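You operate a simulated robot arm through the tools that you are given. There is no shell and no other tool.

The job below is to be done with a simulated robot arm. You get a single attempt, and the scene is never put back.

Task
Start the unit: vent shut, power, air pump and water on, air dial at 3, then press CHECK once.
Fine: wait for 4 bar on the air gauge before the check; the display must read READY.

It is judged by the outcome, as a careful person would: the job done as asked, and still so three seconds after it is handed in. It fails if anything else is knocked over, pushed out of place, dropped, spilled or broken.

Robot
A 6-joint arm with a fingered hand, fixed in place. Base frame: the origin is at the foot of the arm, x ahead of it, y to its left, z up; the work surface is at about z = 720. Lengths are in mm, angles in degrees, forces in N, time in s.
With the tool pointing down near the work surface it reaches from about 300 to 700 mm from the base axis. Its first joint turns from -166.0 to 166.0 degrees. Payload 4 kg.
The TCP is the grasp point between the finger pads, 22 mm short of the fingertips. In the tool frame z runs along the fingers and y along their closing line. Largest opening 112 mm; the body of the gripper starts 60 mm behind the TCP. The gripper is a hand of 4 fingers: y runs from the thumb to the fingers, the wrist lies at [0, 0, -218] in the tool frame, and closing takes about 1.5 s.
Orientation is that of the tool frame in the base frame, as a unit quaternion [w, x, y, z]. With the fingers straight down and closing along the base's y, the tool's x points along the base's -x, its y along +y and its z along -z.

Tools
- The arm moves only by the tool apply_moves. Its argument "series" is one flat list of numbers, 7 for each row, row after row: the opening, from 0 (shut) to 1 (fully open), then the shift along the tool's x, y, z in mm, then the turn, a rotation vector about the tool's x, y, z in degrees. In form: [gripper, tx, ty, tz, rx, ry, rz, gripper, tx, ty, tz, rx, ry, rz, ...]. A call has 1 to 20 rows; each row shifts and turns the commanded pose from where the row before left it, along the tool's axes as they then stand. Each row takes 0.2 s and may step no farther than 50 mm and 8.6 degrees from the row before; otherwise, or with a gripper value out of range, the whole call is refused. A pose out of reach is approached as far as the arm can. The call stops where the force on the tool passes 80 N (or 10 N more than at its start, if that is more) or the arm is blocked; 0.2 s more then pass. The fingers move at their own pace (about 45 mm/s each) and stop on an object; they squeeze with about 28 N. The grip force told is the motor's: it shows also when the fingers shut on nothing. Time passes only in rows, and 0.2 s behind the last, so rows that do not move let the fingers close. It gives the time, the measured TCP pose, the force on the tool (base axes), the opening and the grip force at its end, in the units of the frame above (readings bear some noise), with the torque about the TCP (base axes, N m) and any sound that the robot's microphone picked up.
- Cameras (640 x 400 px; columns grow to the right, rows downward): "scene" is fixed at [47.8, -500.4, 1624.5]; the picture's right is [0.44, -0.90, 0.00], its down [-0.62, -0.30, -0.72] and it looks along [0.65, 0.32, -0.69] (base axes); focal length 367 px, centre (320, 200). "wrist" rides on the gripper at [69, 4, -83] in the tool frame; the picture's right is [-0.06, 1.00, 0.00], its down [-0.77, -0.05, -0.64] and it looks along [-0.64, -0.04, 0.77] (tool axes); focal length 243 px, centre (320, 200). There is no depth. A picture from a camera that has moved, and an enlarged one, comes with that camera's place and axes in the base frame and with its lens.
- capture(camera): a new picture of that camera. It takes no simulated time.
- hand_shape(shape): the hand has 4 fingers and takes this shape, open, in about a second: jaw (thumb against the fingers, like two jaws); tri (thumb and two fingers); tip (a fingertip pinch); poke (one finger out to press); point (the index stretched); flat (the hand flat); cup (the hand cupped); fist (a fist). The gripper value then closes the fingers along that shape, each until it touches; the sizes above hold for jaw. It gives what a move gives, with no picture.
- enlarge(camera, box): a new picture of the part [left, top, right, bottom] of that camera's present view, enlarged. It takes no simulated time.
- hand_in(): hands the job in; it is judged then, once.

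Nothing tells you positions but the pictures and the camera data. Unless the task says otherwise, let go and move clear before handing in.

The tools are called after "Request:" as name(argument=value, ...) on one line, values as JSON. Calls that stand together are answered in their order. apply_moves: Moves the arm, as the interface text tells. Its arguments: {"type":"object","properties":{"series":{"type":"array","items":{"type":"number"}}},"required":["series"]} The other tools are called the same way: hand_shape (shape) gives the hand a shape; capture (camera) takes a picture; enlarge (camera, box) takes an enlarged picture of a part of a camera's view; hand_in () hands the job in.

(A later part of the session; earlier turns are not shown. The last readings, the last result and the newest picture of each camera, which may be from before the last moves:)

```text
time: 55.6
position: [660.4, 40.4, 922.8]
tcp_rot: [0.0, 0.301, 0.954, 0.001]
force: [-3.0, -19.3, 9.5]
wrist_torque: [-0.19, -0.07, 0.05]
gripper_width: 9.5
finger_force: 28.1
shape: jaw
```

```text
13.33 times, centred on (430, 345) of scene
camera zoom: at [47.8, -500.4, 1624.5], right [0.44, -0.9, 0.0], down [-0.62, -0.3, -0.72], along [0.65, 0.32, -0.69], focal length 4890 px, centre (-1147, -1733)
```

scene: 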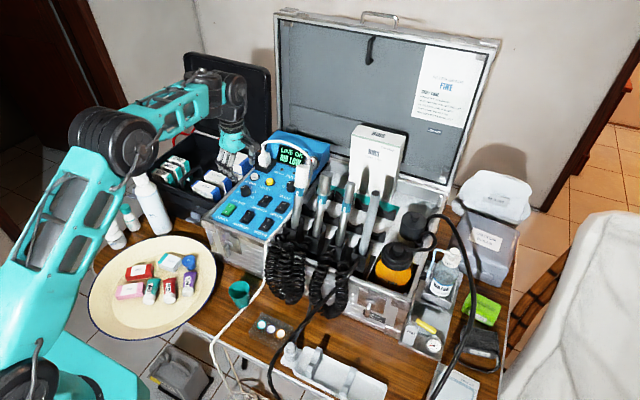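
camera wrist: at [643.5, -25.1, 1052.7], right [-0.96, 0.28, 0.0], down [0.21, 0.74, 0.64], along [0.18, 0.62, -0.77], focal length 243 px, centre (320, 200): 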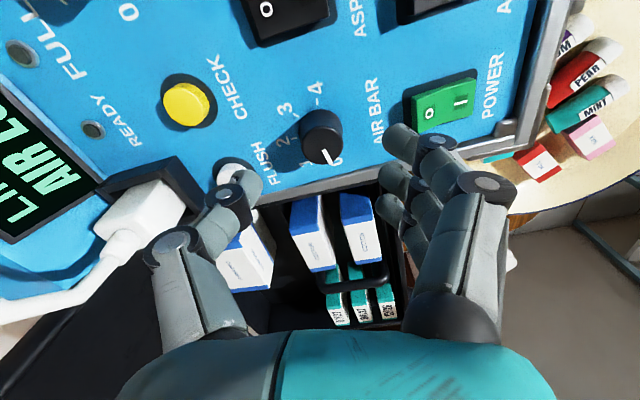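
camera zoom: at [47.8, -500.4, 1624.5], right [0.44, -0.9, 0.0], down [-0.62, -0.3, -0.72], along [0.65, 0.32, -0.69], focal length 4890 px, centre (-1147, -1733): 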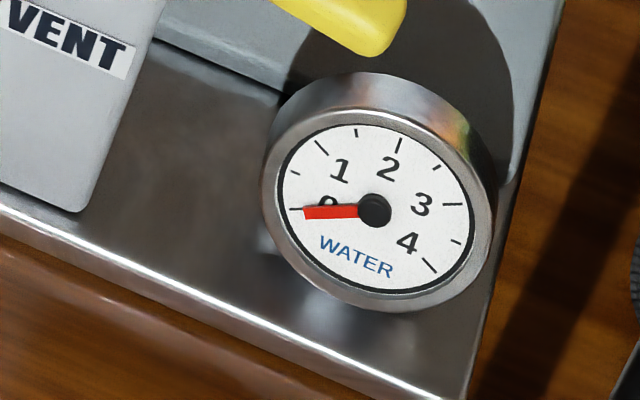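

The pointer now reads about 2.5 and the hand angle agrees. One more 22.5° turn should bring it to 3.

Request:
apply_moves(series=[0.1, 0, 0, 0, 0, 0, 7.5, 0.1, 0, 0, 0, 0, 0, 7.5, 0.1, 0, 0, 0, 0, 0, 7.5, 0.1, 0, 0, 0, 0, 0, 0])

Request:
enlarge(camera="wrist", box=[220, 140, 420, 260])

Request:
enlarge(camera="scene", box=[220, 150, 290, 220])

```text
time: 56.6
position: [659.0, 40.1, 922.2]
tcp_rot: [0.0, 0.481, 0.877, -0.001]
force: [-4.0, -15.4, 4.6]
wrist_torque: [-0.12, -0.06, -0.02]
gripper_width: 9.6
finger_force: 28.1
shape: jaw
```

```text
3.20 times, centred on (320, 200) of wrist
camera zoom: at [627.7, 101.9, 1005.5], right [0.88, 0.48, 0.0], down [0.37, -0.67, 0.64], along [0.31, -0.56, -0.77], focal length 776 px, centre (320, 200)
```

zoom: 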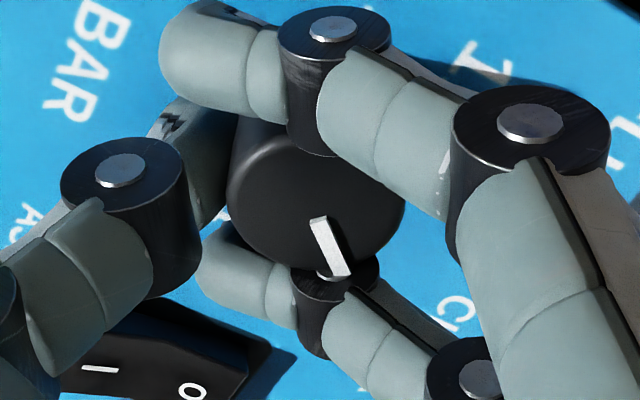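

```text
5.71 times, centred on (255, 185) of scene
camera zoom: at [47.8, -500.4, 1624.5], right [0.44, -0.9, 0.0], down [-0.62, -0.3, -0.72], along [0.65, 0.32, -0.69], focal length 2096 px, centre (691, 286)
```

zoom: 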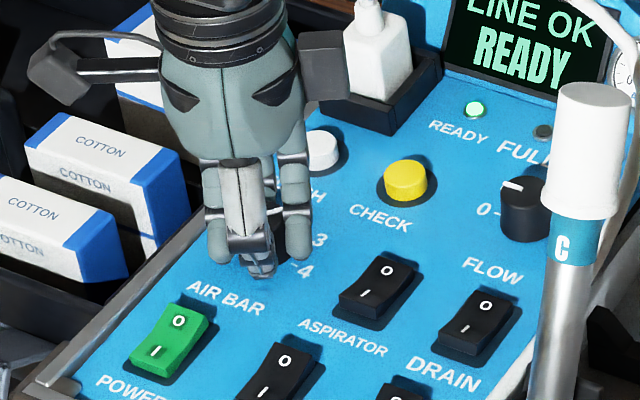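

The display now shows READY and its LED is lit. I'll release the knob, rise straight up and check the pointer against the 3 mark.

Request:
apply_moves(series=[0.25, 0, 0, 0, 0, 0, 0, 0.45, 0, 0, 0, 0, 0, 0, 0.45, 0, 0, 0, 0, 0, 0, 0.45, 0, 0, 0, 0, 0, 0, 0.45, 0, 0, -10, 0, 0, 0, 0.45, 0, 0, -30, 0, 0, 0, 0.45, 0, 0, -40, 0, 0, 0, 0.45, 0, 0, 0, 0, 0, 0])

Request:
enlarge(camera="wrist", box=[240, 60, 400, 180])

Request:
enlarge(camera="scene", box=[230, 165, 280, 210])

Request:
enlarge(camera="scene", box=[270, 140, 320, 180])

Request:
enlarge(camera="scene", box=[415, 330, 445, 360])

```text
time: 58.4
position: [658.0, 42.2, 1003.2]
tcp_rot: [0.0, 0.48, 0.877, 0.0]
force: [0.3, 0.7, 0.1]
wrist_torque: [0.02, -0.01, 0.0]
gripper_width: 49.8
finger_force: 0.0
shape: jaw
```

```text
3.33 times, centred on (320, 120) of wrist
camera zoom: at [625.7, 103.1, 1086.4], right [0.88, 0.48, 0.0], down [0.37, -0.67, 0.64], along [0.31, -0.56, -0.77], focal length 809 px, centre (320, 467)
```

zoom: 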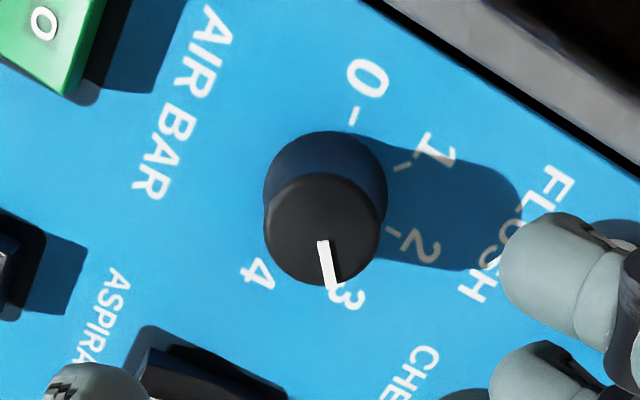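

```text
8.89 times, centred on (255, 188) of scene
camera zoom: at [47.8, -500.4, 1624.5], right [0.44, -0.9, 0.0], down [-0.62, -0.3, -0.72], along [0.65, 0.32, -0.69], focal length 3260 px, centre (898, 311)
```

zoom: 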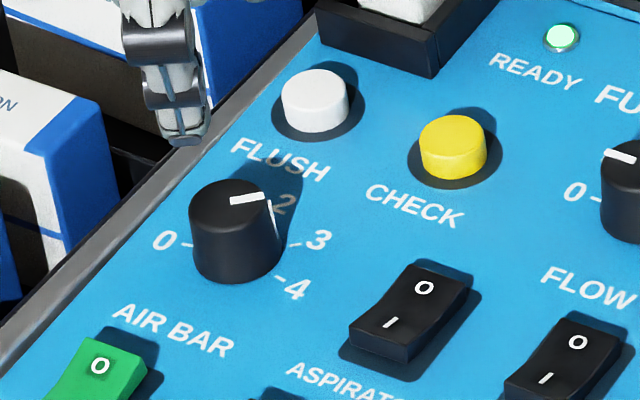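

```text
10.00 times, centred on (295, 160) of scene
camera zoom: at [47.8, -500.4, 1624.5], right [0.44, -0.9, 0.0], down [-0.62, -0.3, -0.72], along [0.65, 0.32, -0.69], focal length 3667 px, centre (570, 600)
```

zoom: 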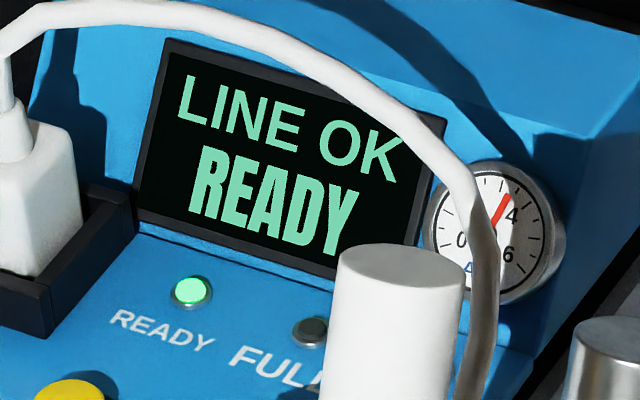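

```text
13.33 times, centred on (430, 345) of scene
camera zoom: at [47.8, -500.4, 1624.5], right [0.44, -0.9, 0.0], down [-0.62, -0.3, -0.72], along [0.65, 0.32, -0.69], focal length 4890 px, centre (-1147, -1733)
```

zoom: 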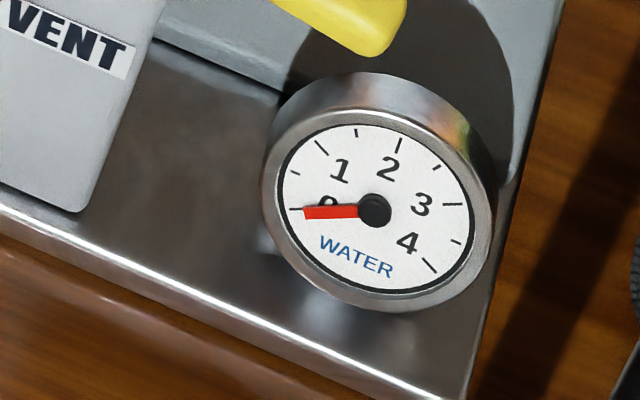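

The pointer looks close to 3. I'll zoom in tightly to check it against the tick.

Request:
enlarge(camera="scene", box=[248, 180, 270, 200])

Request:
enlarge(camera="wrist", box=[295, 95, 355, 150])

```text
16.00 times, centred on (259, 190) of scene
camera zoom: at [47.8, -500.4, 1624.5], right [0.44, -0.9, 0.0], down [-0.62, -0.3, -0.72], along [0.65, 0.32, -0.69], focal length 5867 px, centre (1296, 360)
```

zoom: 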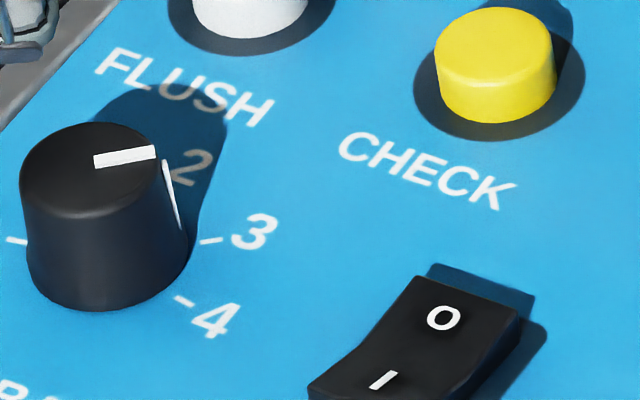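

```text
7.27 times, centred on (325, 122) of wrist
camera zoom: at [625.7, 103.1, 1086.4], right [0.88, 0.48, 0.0], down [0.37, -0.67, 0.64], along [0.31, -0.56, -0.77], focal length 1764 px, centre (284, 764)
```

zoom: 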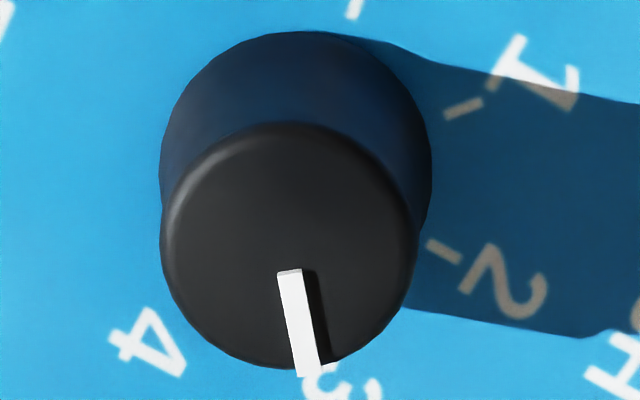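

The pointer lines up with the 3 tick. Now I'll let a few seconds pass and compare both gauges to judge the vent.

Request:
apply_moves(series=[0.45, 0, 0, 0, 0, 0, 0, 0.45, 0, 0, 0, 0, 0, 0, 0.45, 0, 0, 0, 0, 0, 0, 0.45, 0, 0, 0, 0, 0, 0, 0.45, 0, 0, 0, 0, 0, 0, 0.45, 0, 0, 0, 0, 0, 0, 0.45, 0, 0, 0, 0, 0, 0, 0.45, 0, 0, 0, 0, 0, 0, 0.45, 0, 0, 0, 0, 0, 0, 0.45, 0, 0, 0, 0, 0, 0, 0.45, 0, 0, 0, 0, 0, 0, 0.45, 0, 0, 0, 0, 0, 0, 0.45, 0, 0, 0, 0, 0, 0, 0.45, 0, 0, 0, 0, 0, 0, 0.45, 0, 0, 0, 0, 0, 0, 0.45, 0, 0, 0, 0, 0, 0])

Request:
enlarge(camera="scene", box=[300, 150, 320, 170])

Request:
enlarge(camera="scene", box=[415, 330, 445, 360])

Request:
enlarge(camera="scene", box=[420, 230, 500, 310])

Request:
enlarge(camera="wrist", box=[320, 200, 430, 300])

```text
time: 61.8
position: [658.5, 40.1, 1003.5]
tcp_rot: [-0.001, 0.48, 0.877, 0.0]
force: [0.2, -0.3, 0.5]
wrist_torque: [-0.02, 0.02, 0.01]
gripper_width: 49.6
finger_force: 0.0
shape: jaw
```

```text
16.00 times, centred on (310, 160) of scene
camera zoom: at [47.8, -500.4, 1624.5], right [0.44, -0.9, 0.0], down [-0.62, -0.3, -0.72], along [0.65, 0.32, -0.69], focal length 5867 px, centre (480, 840)
```

zoom: 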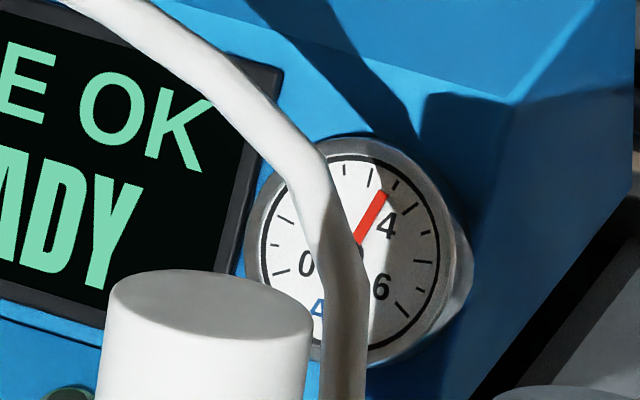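

```text
13.33 times, centred on (430, 345) of scene
camera zoom: at [47.8, -500.4, 1624.5], right [0.44, -0.9, 0.0], down [-0.62, -0.3, -0.72], along [0.65, 0.32, -0.69], focal length 4890 px, centre (-1147, -1733)
```

zoom: 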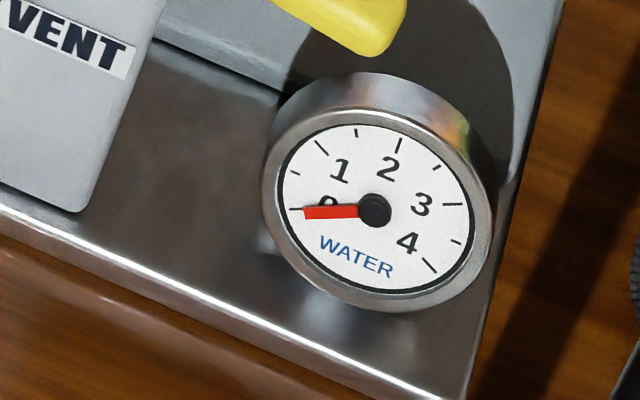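

```text
5.00 times, centred on (460, 270) of scene
camera zoom: at [47.8, -500.4, 1624.5], right [0.44, -0.9, 0.0], down [-0.62, -0.3, -0.72], along [0.65, 0.32, -0.69], focal length 1834 px, centre (-380, -150)
```

zoom: 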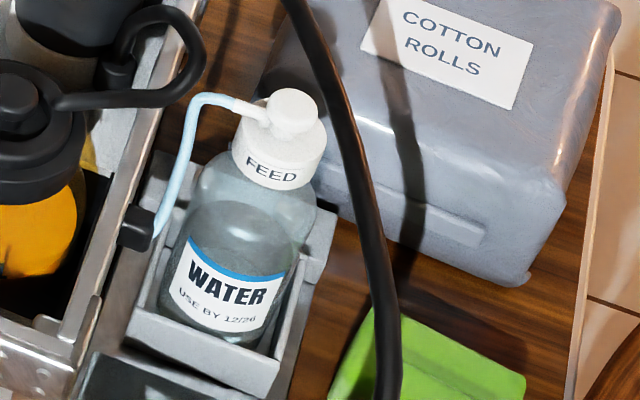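

```text
4.00 times, centred on (375, 250) of wrist
camera zoom: at [625.8, 103.1, 1086.0], right [0.88, 0.48, 0.0], down [0.37, -0.67, 0.64], along [0.31, -0.56, -0.77], focal length 970 px, centre (100, 0)
```

zoom: 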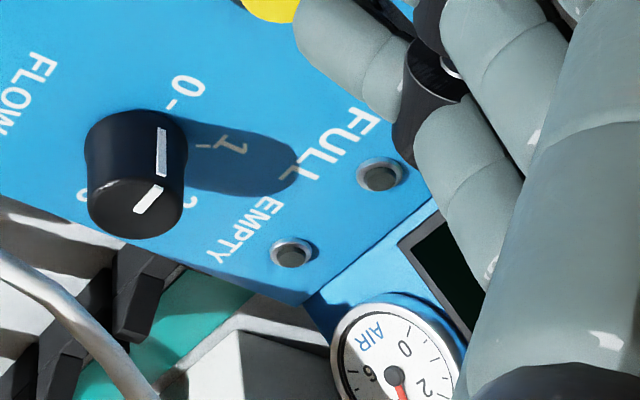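

Air is about 3.4 bar and climbing slowly, but the water gauge has stayed at 0 with water on, so the vent is almost certainly open. I'll retreat clear of the handpieces and go back over the lever for a close look.

Request:
apply_moves(series=[0.45, 20.3, -31.7, -11.4, 0, 0, 0, 0.45, 20.3, -31.7, -11.4, 0, 0, 0, 0.45, 20.3, -31.7, -11.4, 0, 0, 0, 0.45, 20.3, -31.7, -11.4, 0, 0, 0, 0.45, 20.3, -31.7, -11.4, 0, 0, 0, 0.45, 0, 0, 0, 0, 0, -6.85, 0.45, 0, 0, 0, 0, 0, -6.85, 0.45, 0, 0, 0, 0, 0, -6.85, 0.45, 0, 0, 0, 0, 0, -6.85, 0.45, -19.5, -41.8, 2, 0, 0, 0, 0.45, -19.5, -41.8, 2, 0, 0, 0, 0.45, -19.5, -41.8, 2, 0, 0, 0, 0.45, -19.5, -41.8, 2, 0, 0, 0, 0.45, -19.5, -41.8, 2, 0, 0, 0, 0.45, -19.5, -41.8, 2, 0, 0, 0, 0.45, -19.5, -41.8, 2, 0, 0, 0, 0.45, -19.5, -41.8, 2, 0, 0, 0, 0.45, -19.5, -41.8, 2, 0, 0, 0, 0.45, -19.5, -41.8, 2, 0, 0, 0])

Request:
capture(camera="wrist")

Request:
capture(camera="scene")

```text
time: 65.8
position: [433.0, -418.8, 1042.9]
tcp_rot: [0.0, 0.259, 0.966, -0.001]
force: [-0.2, 0.6, 0.0]
wrist_torque: [0.03, -0.01, 0.02]
gripper_width: 50.1
finger_force: 0.1
shape: jaw
```

```text
taken
camera wrist: at [375.1, -379.3, 1126.3], right [0.55, 0.83, 0.0], down [0.64, -0.42, 0.64], along [0.53, -0.36, -0.77], focal length 243 px, centre (320, 200)
```

wrist: 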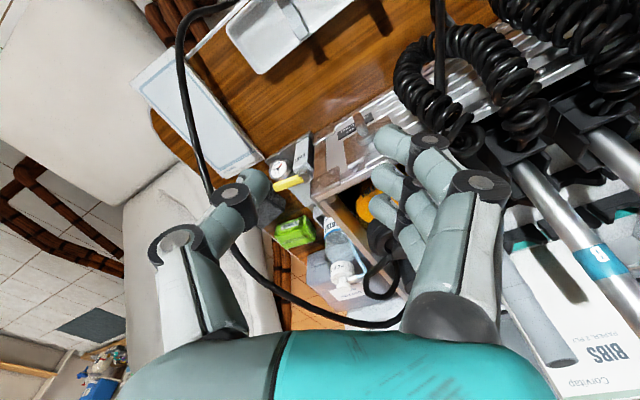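

```text
taken
```

scene: 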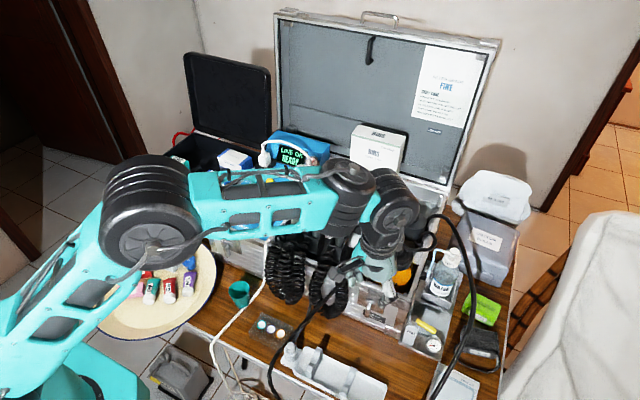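

I'll enlarge the lever from this view.

Request:
enlarge(camera="wrist", box=[255, 130, 335, 200])

Request:
enlarge(camera="wrist", box=[170, 100, 430, 330])

Request:
enlarge(camera="scene", box=[400, 300, 450, 360])

```text
5.71 times, centred on (295, 165) of wrist
camera zoom: at [375.1, -379.3, 1126.3], right [0.55, 0.83, 0.0], down [0.64, -0.42, 0.64], along [0.53, -0.36, -0.77], focal length 1386 px, centre (463, 400)
```

zoom: 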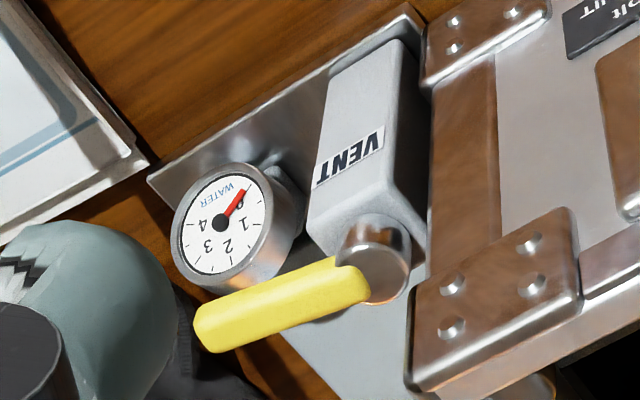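

```text
1.74 times, centred on (300, 215) of wrist
camera zoom: at [375.1, -379.3, 1126.3], right [0.55, 0.83, 0.0], down [0.64, -0.42, 0.64], along [0.53, -0.36, -0.77], focal length 422 px, centre (355, 174)
```

zoom: 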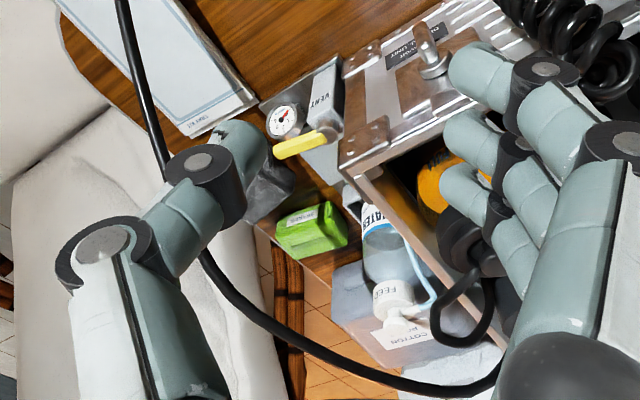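

```text
6.67 times, centred on (425, 330) of scene
camera zoom: at [47.8, -500.4, 1624.5], right [0.44, -0.9, 0.0], down [-0.62, -0.3, -0.72], along [0.65, 0.32, -0.69], focal length 2445 px, centre (-380, -667)
```

zoom: 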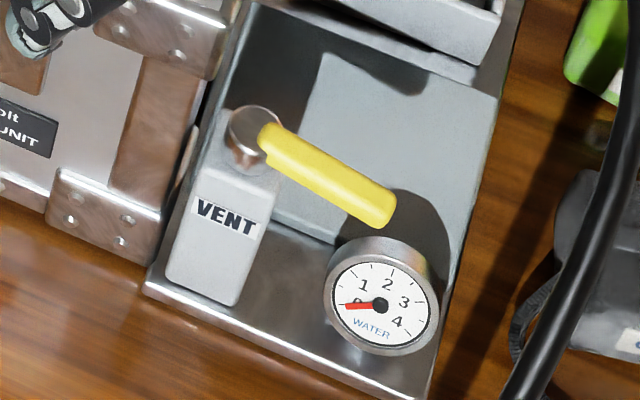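

From three views the lever points about 13° toward the front of straight -y, so it may be part-turned. A gentle push toward +x first will show whether there's a stop there. I'll close the hand, turn to yaw -46° and tilt 35° outward, staying high.

Request:
apply_moves(series=[0, 0, 0, 0, 0, 0, 8, 0, 0, 0, 0, 0, 0, 8, 0, 0, 0, 0, 0, -7, 0, 0, 0, 0, 0, 0, -7, 0, 0, 0, 0, 0, 0, -7, 0, 0, 0, 0, 0, 0, -7, 0, 0, 0, 0, 0, 0, -7, 0, 0, 0, 0, 0, 0, 0, 0])

Request:
capture(camera="wrist")

Request:
capture(camera="scene")

```text
time: 67.6
position: [432.3, -418.4, 1039.8]
tcp_rot: [0.277, 0.373, 0.878, -0.117]
force: [0.3, 0.2, -0.1]
wrist_torque: [0.0, -0.01, -0.01]
gripper_width: 0.0
finger_force: 28.3
shape: jaw
```

```text
taken
camera wrist: at [363.5, -339.4, 1067.8], right [0.75, 0.66, 0.04], down [0.14, -0.22, 0.96], along [0.64, -0.72, -0.26], focal length 243 px, centre (320, 200)
```

wrist: 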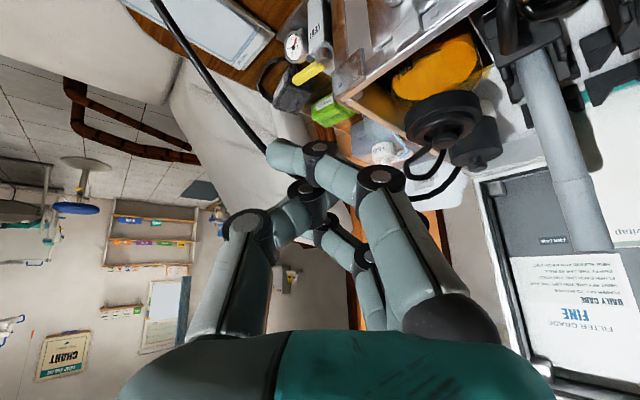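

```text
taken
```

scene: 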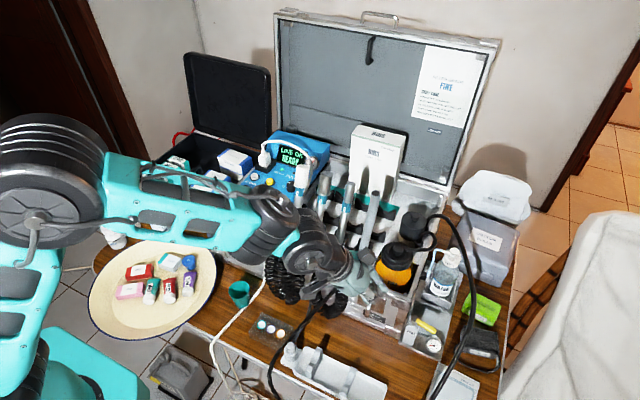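

The tool axes are as planned. I'll move down to a hover point in front of the lever, clear of the case and the hose, and check.

Request:
apply_moves(series=[0, 2, -13, 37.7, 0, 0, 0, 0, 2, -13, 37.7, 0, 0, 0, 0, 2, -13, 37.7, 0, 0, 0, 0, 2, -13, 37.7, 0, 0, 0, 0, 2, -13, 37.7, 0, 0, 0, 0, 0, 0, 0, 0, 0, 0])

Request:
capture(camera="wrist")

Request:
enlarge(camera="scene", box=[340, 220, 500, 370])

```text
time: 69.0
position: [453.5, -537.5, 875.1]
tcp_rot: [0.277, 0.372, 0.878, -0.118]
force: [0.0, 0.7, -0.3]
wrist_torque: [0.03, -0.02, 0.02]
gripper_width: 0.0
finger_force: 28.0
shape: jaw
```

```text
taken
camera wrist: at [385.0, -458.5, 903.5], right [0.75, 0.66, 0.04], down [0.14, -0.22, 0.96], along [0.64, -0.72, -0.26], focal length 243 px, centre (320, 200)
```

wrist: 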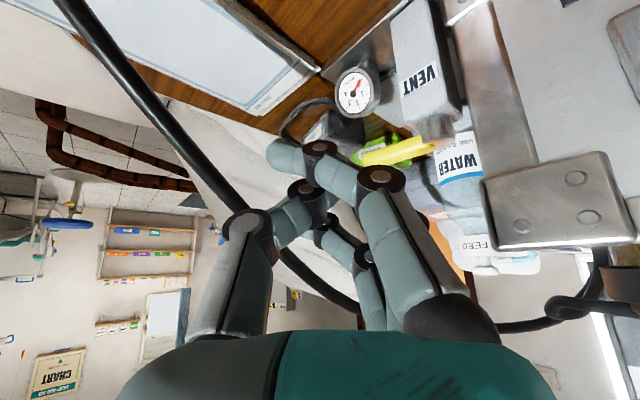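

```text
2.67 times, centred on (420, 295) of scene
camera zoom: at [47.8, -500.4, 1624.5], right [0.44, -0.9, 0.0], down [-0.62, -0.3, -0.72], along [0.65, 0.32, -0.69], focal length 978 px, centre (53, -53)
```

zoom: 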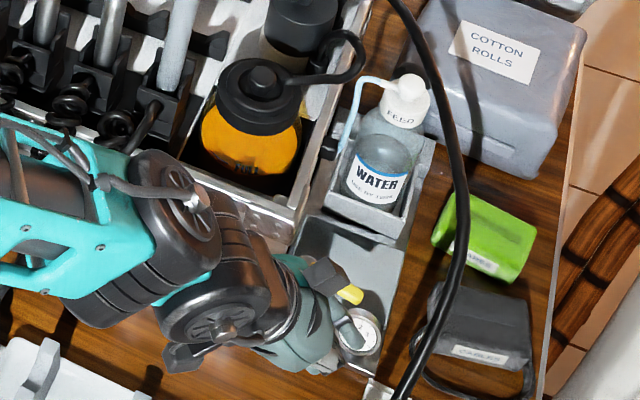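

Clearances look fine: the hose is at about y -604 here and the case corner is behind. I'll lower to just in front of the lever.

Request:
apply_moves(series=[0, 1.5, 3.5, 18.1, 0, 0, 0, 0, 1.5, 3.5, 18.1, 0, 0, 0, 0, 1.5, 3.4, 18.1, 0, 0, 0, 0, 0, 0, 0, 0, 0, 0])

Request:
capture(camera="wrist")

Request:
enlarge(camera="scene", box=[380, 270, 460, 370])

```text
time: 70.0
position: [481.6, -547.5, 830.7]
tcp_rot: [0.277, 0.373, 0.878, -0.118]
force: [-0.3, -0.1, 0.4]
wrist_torque: [-0.01, -0.04, 0.01]
gripper_width: 0.0
finger_force: 27.7
shape: jaw
```

```text
taken
camera wrist: at [412.6, -469.0, 858.9], right [0.75, 0.66, 0.04], down [0.14, -0.22, 0.96], along [0.64, -0.72, -0.26], focal length 243 px, centre (320, 200)
```

wrist: 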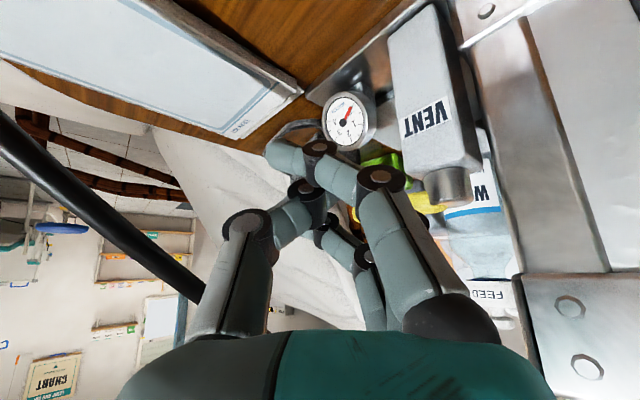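

```text
4.00 times, centred on (420, 320) of scene
camera zoom: at [47.8, -500.4, 1624.5], right [0.44, -0.9, 0.0], down [-0.62, -0.3, -0.72], along [0.65, 0.32, -0.69], focal length 1467 px, centre (-80, -280)
```

zoom: 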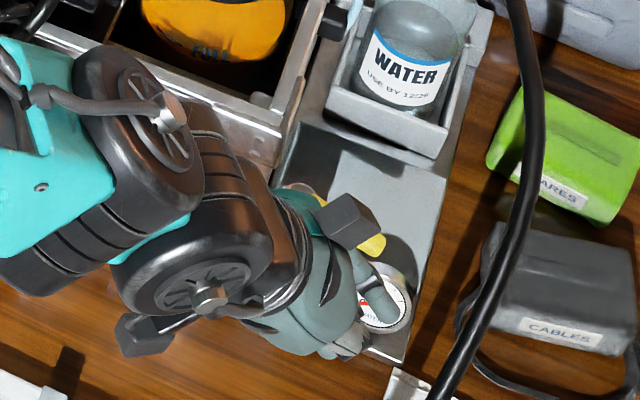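

The hand is in place in front of the lever. I'll push toward +x in small steps and watch for contact force.

Request:
apply_moves(series=[0, -2.85, 3.6, 2, 0, 0, 0, 0, -2.85, 3.6, 2, 0, 0, 0, 0, 0, 0, 0, 0, 0, 0])

Request:
apply_moves(series=[0, -2.3, 2.9, 1.6, 0, 0, 0, 0, 0, 0, 0, 0, 0, 0])

Request:
capture(camera="wrist")

Request:
enlarge(camera="scene", box=[390, 290, 450, 360])

```text
time: 70.8
position: [491.8, -546.7, 831.6]
tcp_rot: [0.277, 0.372, 0.878, -0.117]
force: [0.1, 0.4, -0.2]
wrist_torque: [0.01, 0.03, 0.01]
gripper_width: 0.1
finger_force: 28.3
shape: jaw
```

```text
time: 71.4
position: [495.0, -547.2, 832.8]
tcp_rot: [0.277, 0.373, 0.878, -0.117]
force: [-2.7, 1.4, 1.2]
wrist_torque: [0.01, -0.02, 0.1]
gripper_width: 0.0
finger_force: 28.6
shape: jaw
```

```text
taken
camera wrist: at [426.9, -469.1, 860.6], right [0.75, 0.66, 0.04], down [0.14, -0.22, 0.96], along [0.64, -0.72, -0.26], focal length 243 px, centre (320, 200)
```

wrist: 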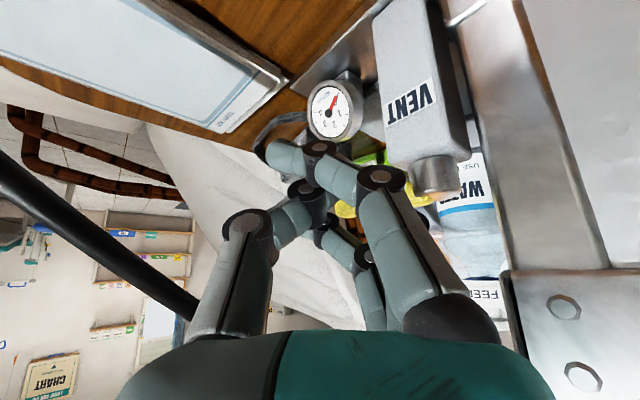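

```text
5.71 times, centred on (420, 325) of scene
camera zoom: at [47.8, -500.4, 1624.5], right [0.44, -0.9, 0.0], down [-0.62, -0.3, -0.72], along [0.65, 0.32, -0.69], focal length 2096 px, centre (-251, -514)
```

zoom: 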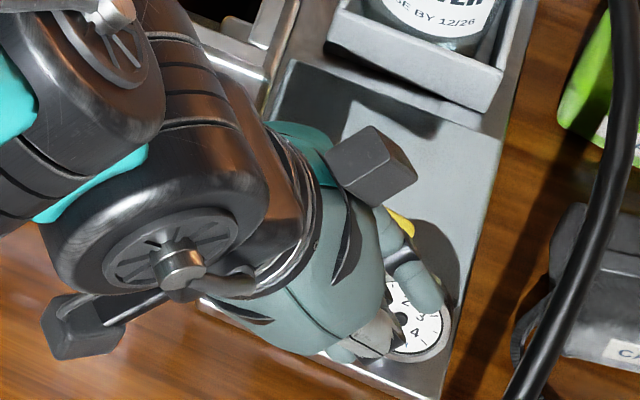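

There's light contact, about 3 N. I'll advance 3 mm more and see whether the lever gives way or blocks.

Request:
apply_moves(series=[0, -1.7, 2.15, 1.2, 0, 0, 0, 0, 0, 0, 0, 0, 0, 0])

Request:
apply_moves(series=[0, 0, 0, 0, 0, 0, 0])

Request:
enlarge(camera="scene", box=[390, 290, 450, 360])

Request:
enlarge(camera="wrist", box=[300, 120, 480, 260])

```text
time: 72.0
position: [498.3, -547.6, 832.7]
tcp_rot: [0.274, 0.374, 0.878, -0.117]
force: [-27.6, 12.3, 3.6]
wrist_torque: [0.08, -0.03, 0.63]
gripper_width: 0.0
finger_force: 28.3
shape: jaw
```

```text
time: 72.4
position: [497.2, -546.9, 832.3]
tcp_rot: [0.275, 0.374, 0.878, -0.117]
force: [-30.6, 15.6, 0.4]
wrist_torque: [0.07, 0.07, 0.71]
gripper_width: 0.3
finger_force: 28.4
shape: jaw
```

```text
5.71 times, centred on (420, 325) of scene
camera zoom: at [47.8, -500.4, 1624.5], right [0.44, -0.9, 0.0], down [-0.62, -0.3, -0.72], along [0.65, 0.32, -0.69], focal length 2096 px, centre (-251, -514)
```

zoom: 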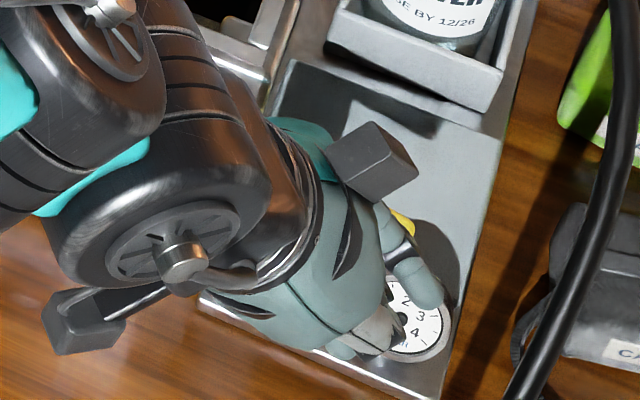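

```text
2.86 times, centred on (390, 190) of wrist
camera zoom: at [428.9, -468.7, 860.4], right [0.76, 0.65, 0.04], down [0.15, -0.22, 0.96], along [0.64, -0.72, -0.26], focal length 693 px, centre (120, 229)
```

zoom: 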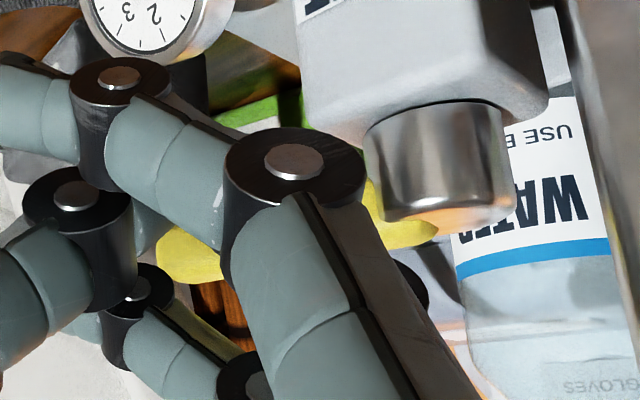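

The push is blocked: 30 N for only about 2 mm, so the lever is against a stop on that side and must turn the other way, toward the front. I'll back off and rise to a free spot.

Request:
apply_moves(series=[0, 5.7, -7.2, -4, 0, 0, 0, 0, 5.7, -7.2, -4, 0, 0, 0, 0, 5.7, -7.2, -4, 0, 0, 0, 0, -23, 0, -32.8, 0, 0, 0, 0, -23, 0, -32.8, 0, 0, 0, 0, -15, -8, -40, 0, 0, 0, 0, 0, 0, 0, 0, 7, 0, 0, 0, 0, 0, 0, 7, 0, 0, 0, 0, 0, 0, 7, 0, 0, 0, 0, 0, 0, 7, 0, 0, 0, 0, 0, 0, 7, 0, 0, 0, 0, 0, 0, 0, 0])

Request:
enlarge(camera="scene", box=[380, 290, 460, 370])

Request:
capture(camera="wrist")

```text
time: 75.0
position: [448.6, -529.9, 951.7]
tcp_rot: [-0.001, 0.39, 0.921, 0.0]
force: [-0.7, -0.6, 0.2]
wrist_torque: [-0.01, 0.0, 0.0]
gripper_width: 0.0
finger_force: 27.9
shape: jaw
out of reach, approached as far as the arm can: row 11
```

```text
5.00 times, centred on (420, 330) of scene
camera zoom: at [47.8, -500.4, 1624.5], right [0.44, -0.9, 0.0], down [-0.62, -0.3, -0.72], along [0.65, 0.32, -0.69], focal length 1834 px, centre (-180, -450)
```

zoom: 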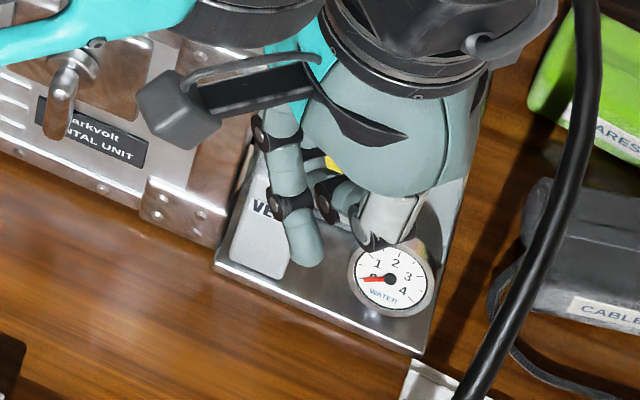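

```text
taken
camera wrist: at [404.1, -475.4, 1034.8], right [0.76, 0.65, 0.0], down [0.5, -0.59, 0.64], along [0.41, -0.49, -0.77], focal length 243 px, centre (320, 200)
```

wrist: 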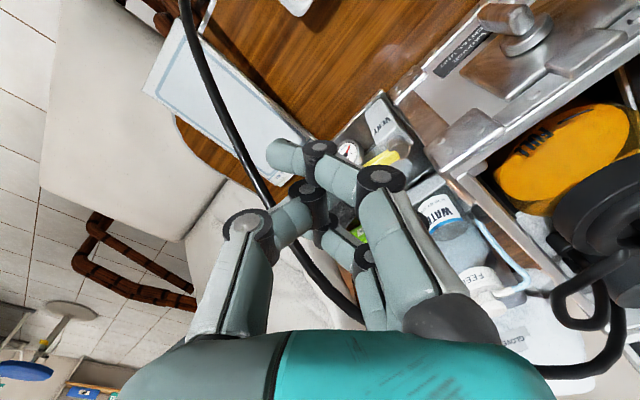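

The lever hasn't moved. I'll move in a little and test how far the wrist can roll the other way, because the hand has to follow the lever round.

Request:
apply_moves(series=[0.5, 23.1, 8.3, -10, 0, 0, 0, 0.5, 23.1, 8.3, -10, 0, 0, 0, 0.5, 0, 0, 0, 0, 0, 8.2, 0.5, 0, 0, 0, 0, 0, 8.2, 0.5, 0, 0, 0, 0, 0, 8.2, 0.5, 0, 0, 0, 0, 0, 8.2, 0.5, 0, 0, 0, 0, 0, 8.2, 0.5, 0, 0, 0, 0, 0, 8.2, 0.5, 0, 0, 0, 0, 0, 8.2, 0.5, 0, 0, 0, 0, 0, 8.2, 0.5, 0, 0, 0, 0, 0, 8.2, 0.5, 0, 0, 0, 0, 0, 8.2, 0.5, 0, 0, 0, 0, 0, 8.2, 0.5, 0, 0, 0, 0, 0, 8.2, 0.5, 0, 0, 0, 0, 0, 8.2, 0.5, 0, 0, 0, 0, 0, 0])

Request:
capture(camera="wrist")

Request:
capture(camera="scene")

Request:
enlarge(camera="scene", box=[405, 300, 455, 360])

Request:
enlarge(camera="scene", box=[280, 140, 320, 175])

```text
time: 78.4
position: [428.1, -483.8, 971.5]
tcp_rot: [-0.001, 0.972, 0.236, 0.0]
force: [-1.7, -0.1, -0.1]
wrist_torque: [-0.01, 0.0, 0.01]
gripper_width: 55.4
finger_force: 0.1
shape: jaw
```

```text
taken
camera wrist: at [492.8, -455.0, 1055.0], right [0.4, -0.92, 0.0], down [-0.7, -0.31, 0.64], along [-0.59, -0.26, -0.77], focal length 243 px, centre (320, 200)
```

wrist: 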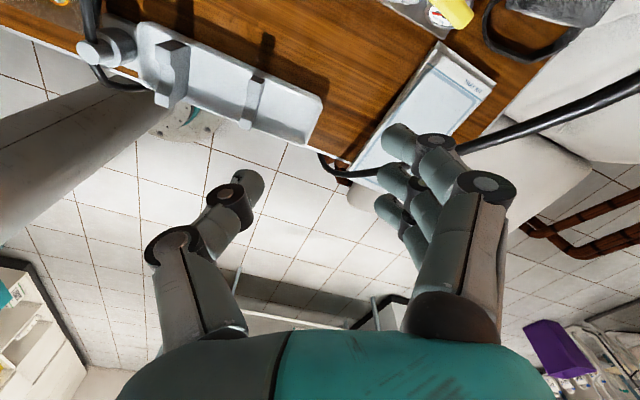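

```text
taken
```

scene: 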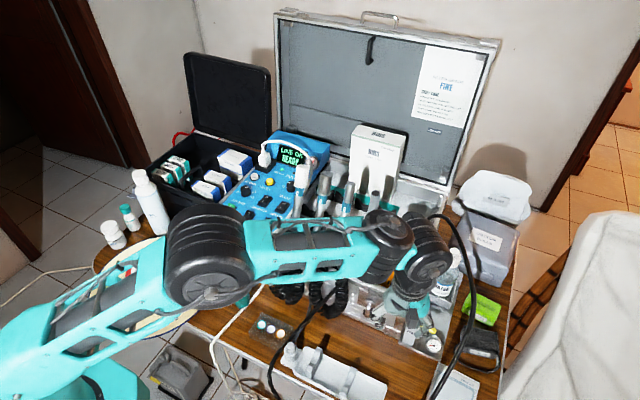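

```text
6.67 times, centred on (430, 330) of scene
camera zoom: at [47.8, -500.4, 1624.5], right [0.44, -0.9, 0.0], down [-0.62, -0.3, -0.72], along [0.65, 0.32, -0.69], focal length 2445 px, centre (-413, -667)
```

zoom: 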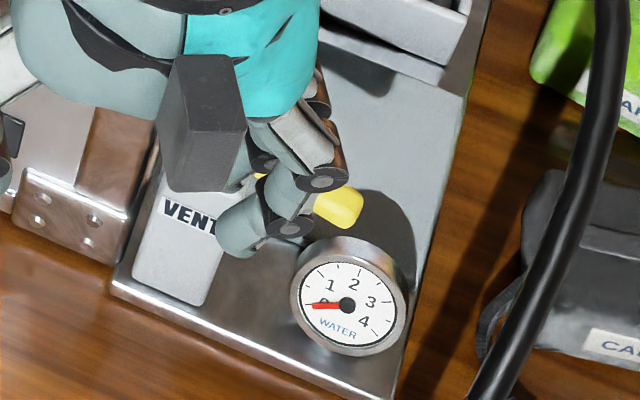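

```text
11.43 times, centred on (300, 158) of scene
camera zoom: at [47.8, -500.4, 1624.5], right [0.44, -0.9, 0.0], down [-0.62, -0.3, -0.72], along [0.65, 0.32, -0.69], focal length 4191 px, centre (549, 686)
```

zoom: 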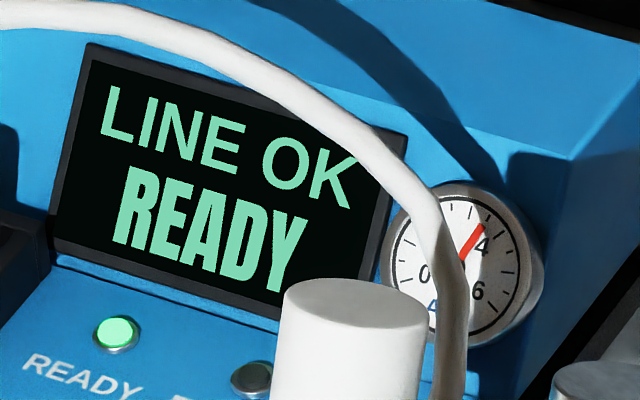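

The wrist rolls freely to -152°. Air is about 3.6 bar and levelling off, which also suggests an open vent. I'll set up a straddling grasp: yaw -75°, tilted 30°, jaw half open.

Request:
apply_moves(series=[0.5, 0, 0, 0, 0, 0, -7.77, 0.5, 0, 0, 0, 0, 0, -7.77, 0.5, 0, 0, 0, 0, 0, -7.77, 0.5, 0, 0, 0, 0, 0, -7.77, 0.5, 0, 0, 0, 0, 0, -7.77, 0.5, 0, 0, 0, 0, 0, -7.77, 0.5, 0, 0, 0, 0, 0, -7.77, 0.5, 0, 0, 0, 0, 0, -7.77, 0.5, 0, 0, 0, 0, 0, -7.77, 0.5, 0, 0, 0, 0, 0, -7.77, 0.5, 0, 0, 0, -5.75, -4.82, 0, 0.5, 0, 0, 0, -5.75, -4.82, 0, 0.5, 0, 0, 0, -5.75, -4.82, 0, 0.5, 0, 0, 0, -5.75, -4.82, 0, 0.5, 0, 0, 0, 0, 0, 0])

Request:
capture(camera="wrist")

```text
time: 81.6
position: [428.2, -483.2, 971.7]
tcp_rot: [0.254, 0.587, 0.767, 0.057]
force: [-0.7, 1.0, -0.9]
wrist_torque: [0.03, 0.02, -0.03]
gripper_width: 55.7
finger_force: 0.1
shape: jaw
```

```text
taken
camera wrist: at [382.2, -400.7, 1022.3], right [0.88, 0.24, 0.4], down [-0.2, -0.59, 0.78], along [0.43, -0.77, -0.47], focal length 243 px, centre (320, 200)
```

wrist: 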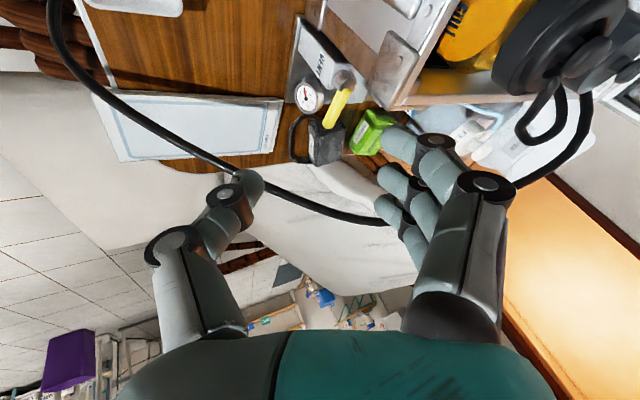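

The orientation is as planned. I'll move to the pre-approach point in front of the lever, still above its height.

Request:
apply_moves(series=[0.5, -9.2, -15.4, 38.5, 0, 0, 0, 0.5, -9.2, -15.4, 38.5, 0, 0, 0, 0.5, -9.2, -15.4, 38.5, 0, 0, 0, 0.5, 0, 0, 0, 0, 0, 0])

Request:
capture(camera="wrist")

Request:
enlarge(camera="scene", box=[360, 250, 480, 370])

```text
time: 82.6
position: [444.8, -548.4, 862.8]
tcp_rot: [0.252, 0.587, 0.767, 0.057]
force: [-0.3, 0.8, -0.5]
wrist_torque: [0.04, -0.02, -0.03]
gripper_width: 55.8
finger_force: 0.0
shape: jaw
```

```text
taken
camera wrist: at [399.8, -464.4, 914.3], right [0.88, 0.24, 0.4], down [-0.19, -0.59, 0.78], along [0.43, -0.77, -0.47], focal length 243 px, centre (320, 200)
```

wrist: 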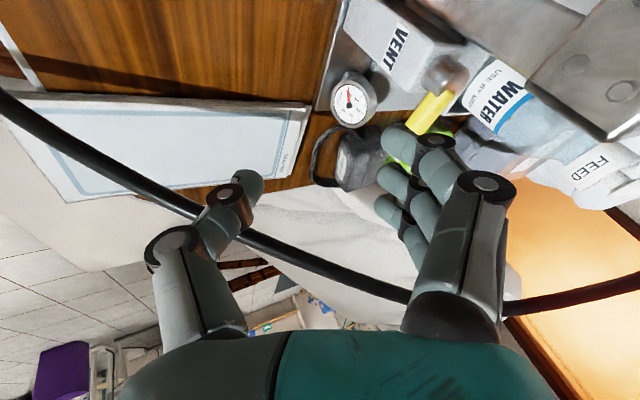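

```text
3.33 times, centred on (420, 310) of scene
camera zoom: at [47.8, -500.4, 1624.5], right [0.44, -0.9, 0.0], down [-0.62, -0.3, -0.72], along [0.65, 0.32, -0.69], focal length 1222 px, centre (-13, -167)
```

zoom: 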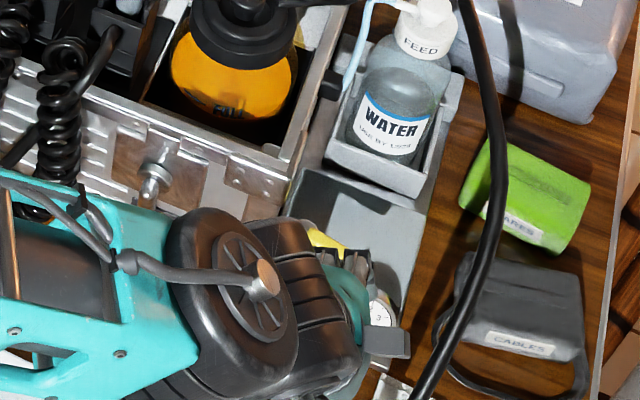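

All clear so far. I'll slide forward above the lever so the fingers go behind it, checking partway.

Request:
apply_moves(series=[0.5, -8, 19.4, 11.7, 0, 0, 0, 0.5, -8, 19.4, 11.7, 0, 0, 0, 0.5, 0, 0, 0, 0, 0, 0])

Request:
capture(camera="wrist")

Request:
enlarge(camera="scene", box=[380, 270, 460, 370])

```text
time: 83.4
position: [492.9, -557.5, 863.8]
tcp_rot: [0.253, 0.587, 0.767, 0.057]
force: [0.1, -0.4, 0.1]
wrist_torque: [0.04, 0.0, 0.01]
gripper_width: 55.6
finger_force: 0.0
shape: jaw
```

```text
taken
camera wrist: at [447.6, -472.8, 914.8], right [0.88, 0.24, 0.4], down [-0.19, -0.59, 0.78], along [0.43, -0.77, -0.47], focal length 243 px, centre (320, 200)
```

wrist: 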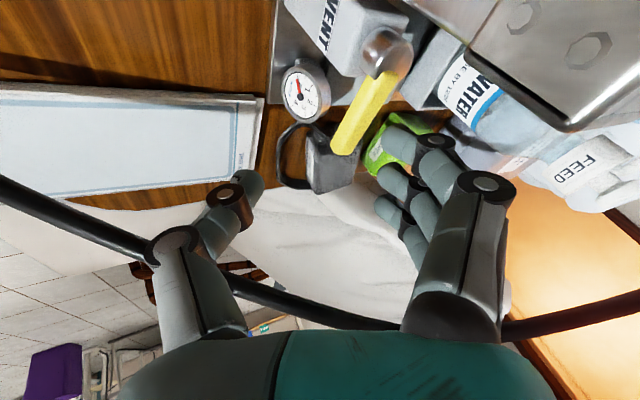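

```text
4.00 times, centred on (420, 320) of scene
camera zoom: at [47.8, -500.4, 1624.5], right [0.44, -0.9, 0.0], down [-0.62, -0.3, -0.72], along [0.65, 0.32, -0.69], focal length 1467 px, centre (-80, -280)
```

zoom: 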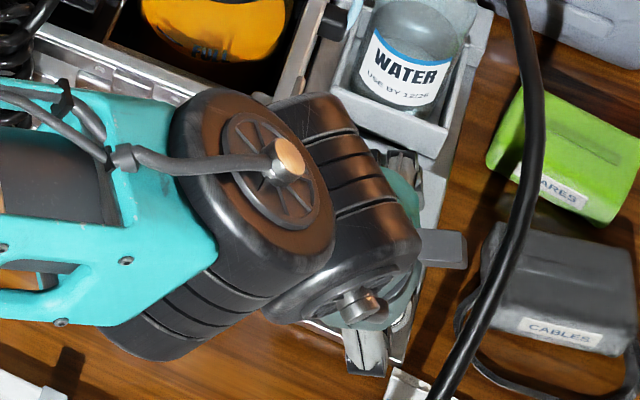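

The lever sits between thumb and fingers in view. I need about 9 mm more forward so the index finger clears its back face, then I'll lower partway.

Request:
apply_moves(series=[0.5, -5.65, 12.5, 8.85, 0, 0, 0, 0.5, -5.65, 12.5, 8.85, 0, 0, 0, 0.5, 0, 0, 0, 0, 0, 0])

Request:
capture(camera="wrist")

```text
time: 84.2
position: [526.2, -563.4, 860.3]
tcp_rot: [0.253, 0.587, 0.767, 0.056]
force: [-0.6, -0.4, -1.0]
wrist_torque: [0.02, 0.02, -0.01]
gripper_width: 55.6
finger_force: 0.0
shape: jaw
```

```text
taken
camera wrist: at [479.6, -479.8, 911.6], right [0.88, 0.24, 0.4], down [-0.19, -0.59, 0.78], along [0.43, -0.77, -0.47], focal length 243 px, centre (320, 200)
```

wrist: 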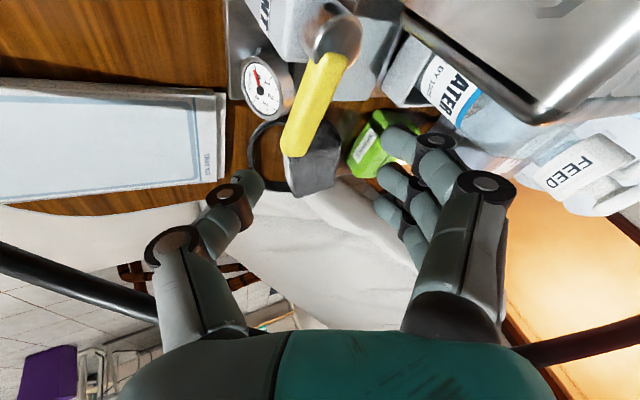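

The index finger would still be tight against the lever's back face, so I'll open slightly, move 4 mm more forward and lower in steps.

Request:
apply_moves(series=[0.58, -0.73, 3.5, 1.8, 0, 0, 0, 0.58, 3.23, -3.86, 8.66, 0, 0, 0, 0.58, 3.23, -3.86, 8.66, 0, 0, 0, 0.58, 0, 0, 0, 0, 0, 0])

Request:
capture(camera="wrist")

```text
time: 85.2
position: [529.0, -564.6, 840.4]
tcp_rot: [0.252, 0.587, 0.767, 0.057]
force: [-0.7, 0.1, -0.3]
wrist_torque: [0.0, -0.01, -0.06]
gripper_width: 64.3
finger_force: 0.1
shape: jaw
```

```text
taken
camera wrist: at [483.1, -480.1, 891.3], right [0.88, 0.24, 0.4], down [-0.19, -0.59, 0.78], along [0.43, -0.77, -0.47], focal length 243 px, centre (320, 200)
```

wrist: 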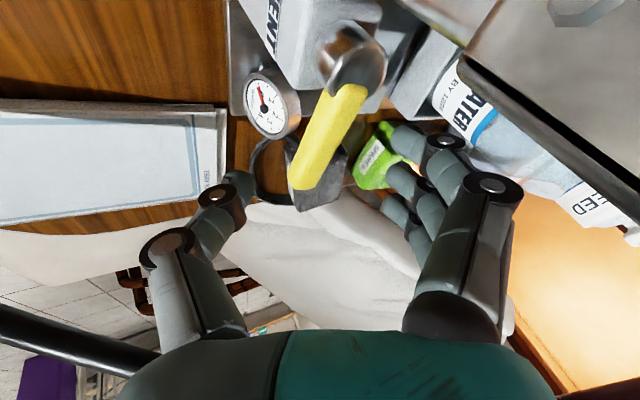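

There's good clearance on both sides. I'll lower the last 15 mm.

Request:
apply_moves(series=[0.58, 2.6, -3.1, 6.9, 0, 0, 0, 0.58, 2.3, -2.7, 6.1, 0, 0, 0, 0.58, 0, 0, 0, 0, 0, 0])

Request:
capture(camera="wrist")

Request:
enlarge(camera="scene", box=[380, 270, 460, 370])

```text
time: 86.0
position: [529.9, -563.4, 825.2]
tcp_rot: [0.253, 0.587, 0.767, 0.057]
force: [-0.6, 0.0, -0.6]
wrist_torque: [-0.02, 0.03, -0.02]
gripper_width: 64.2
finger_force: 0.0
shape: jaw
```

```text
taken
camera wrist: at [483.2, -480.2, 876.9], right [0.88, 0.24, 0.4], down [-0.19, -0.59, 0.78], along [0.43, -0.77, -0.47], focal length 243 px, centre (320, 200)
```

wrist: 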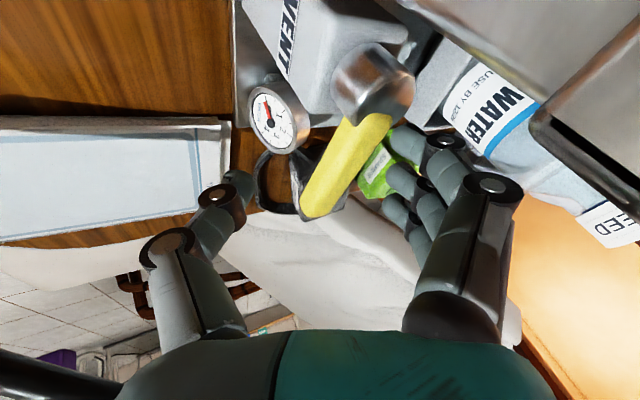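

```text
4.00 times, centred on (420, 320) of scene
camera zoom: at [47.8, -500.4, 1624.5], right [0.44, -0.9, 0.0], down [-0.62, -0.3, -0.72], along [0.65, 0.32, -0.69], focal length 1467 px, centre (-80, -280)
```

zoom: 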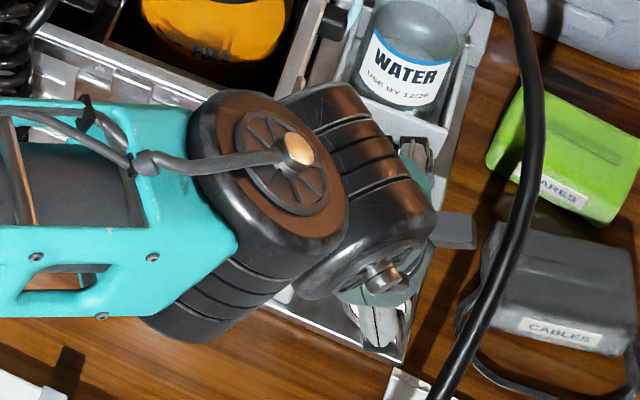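

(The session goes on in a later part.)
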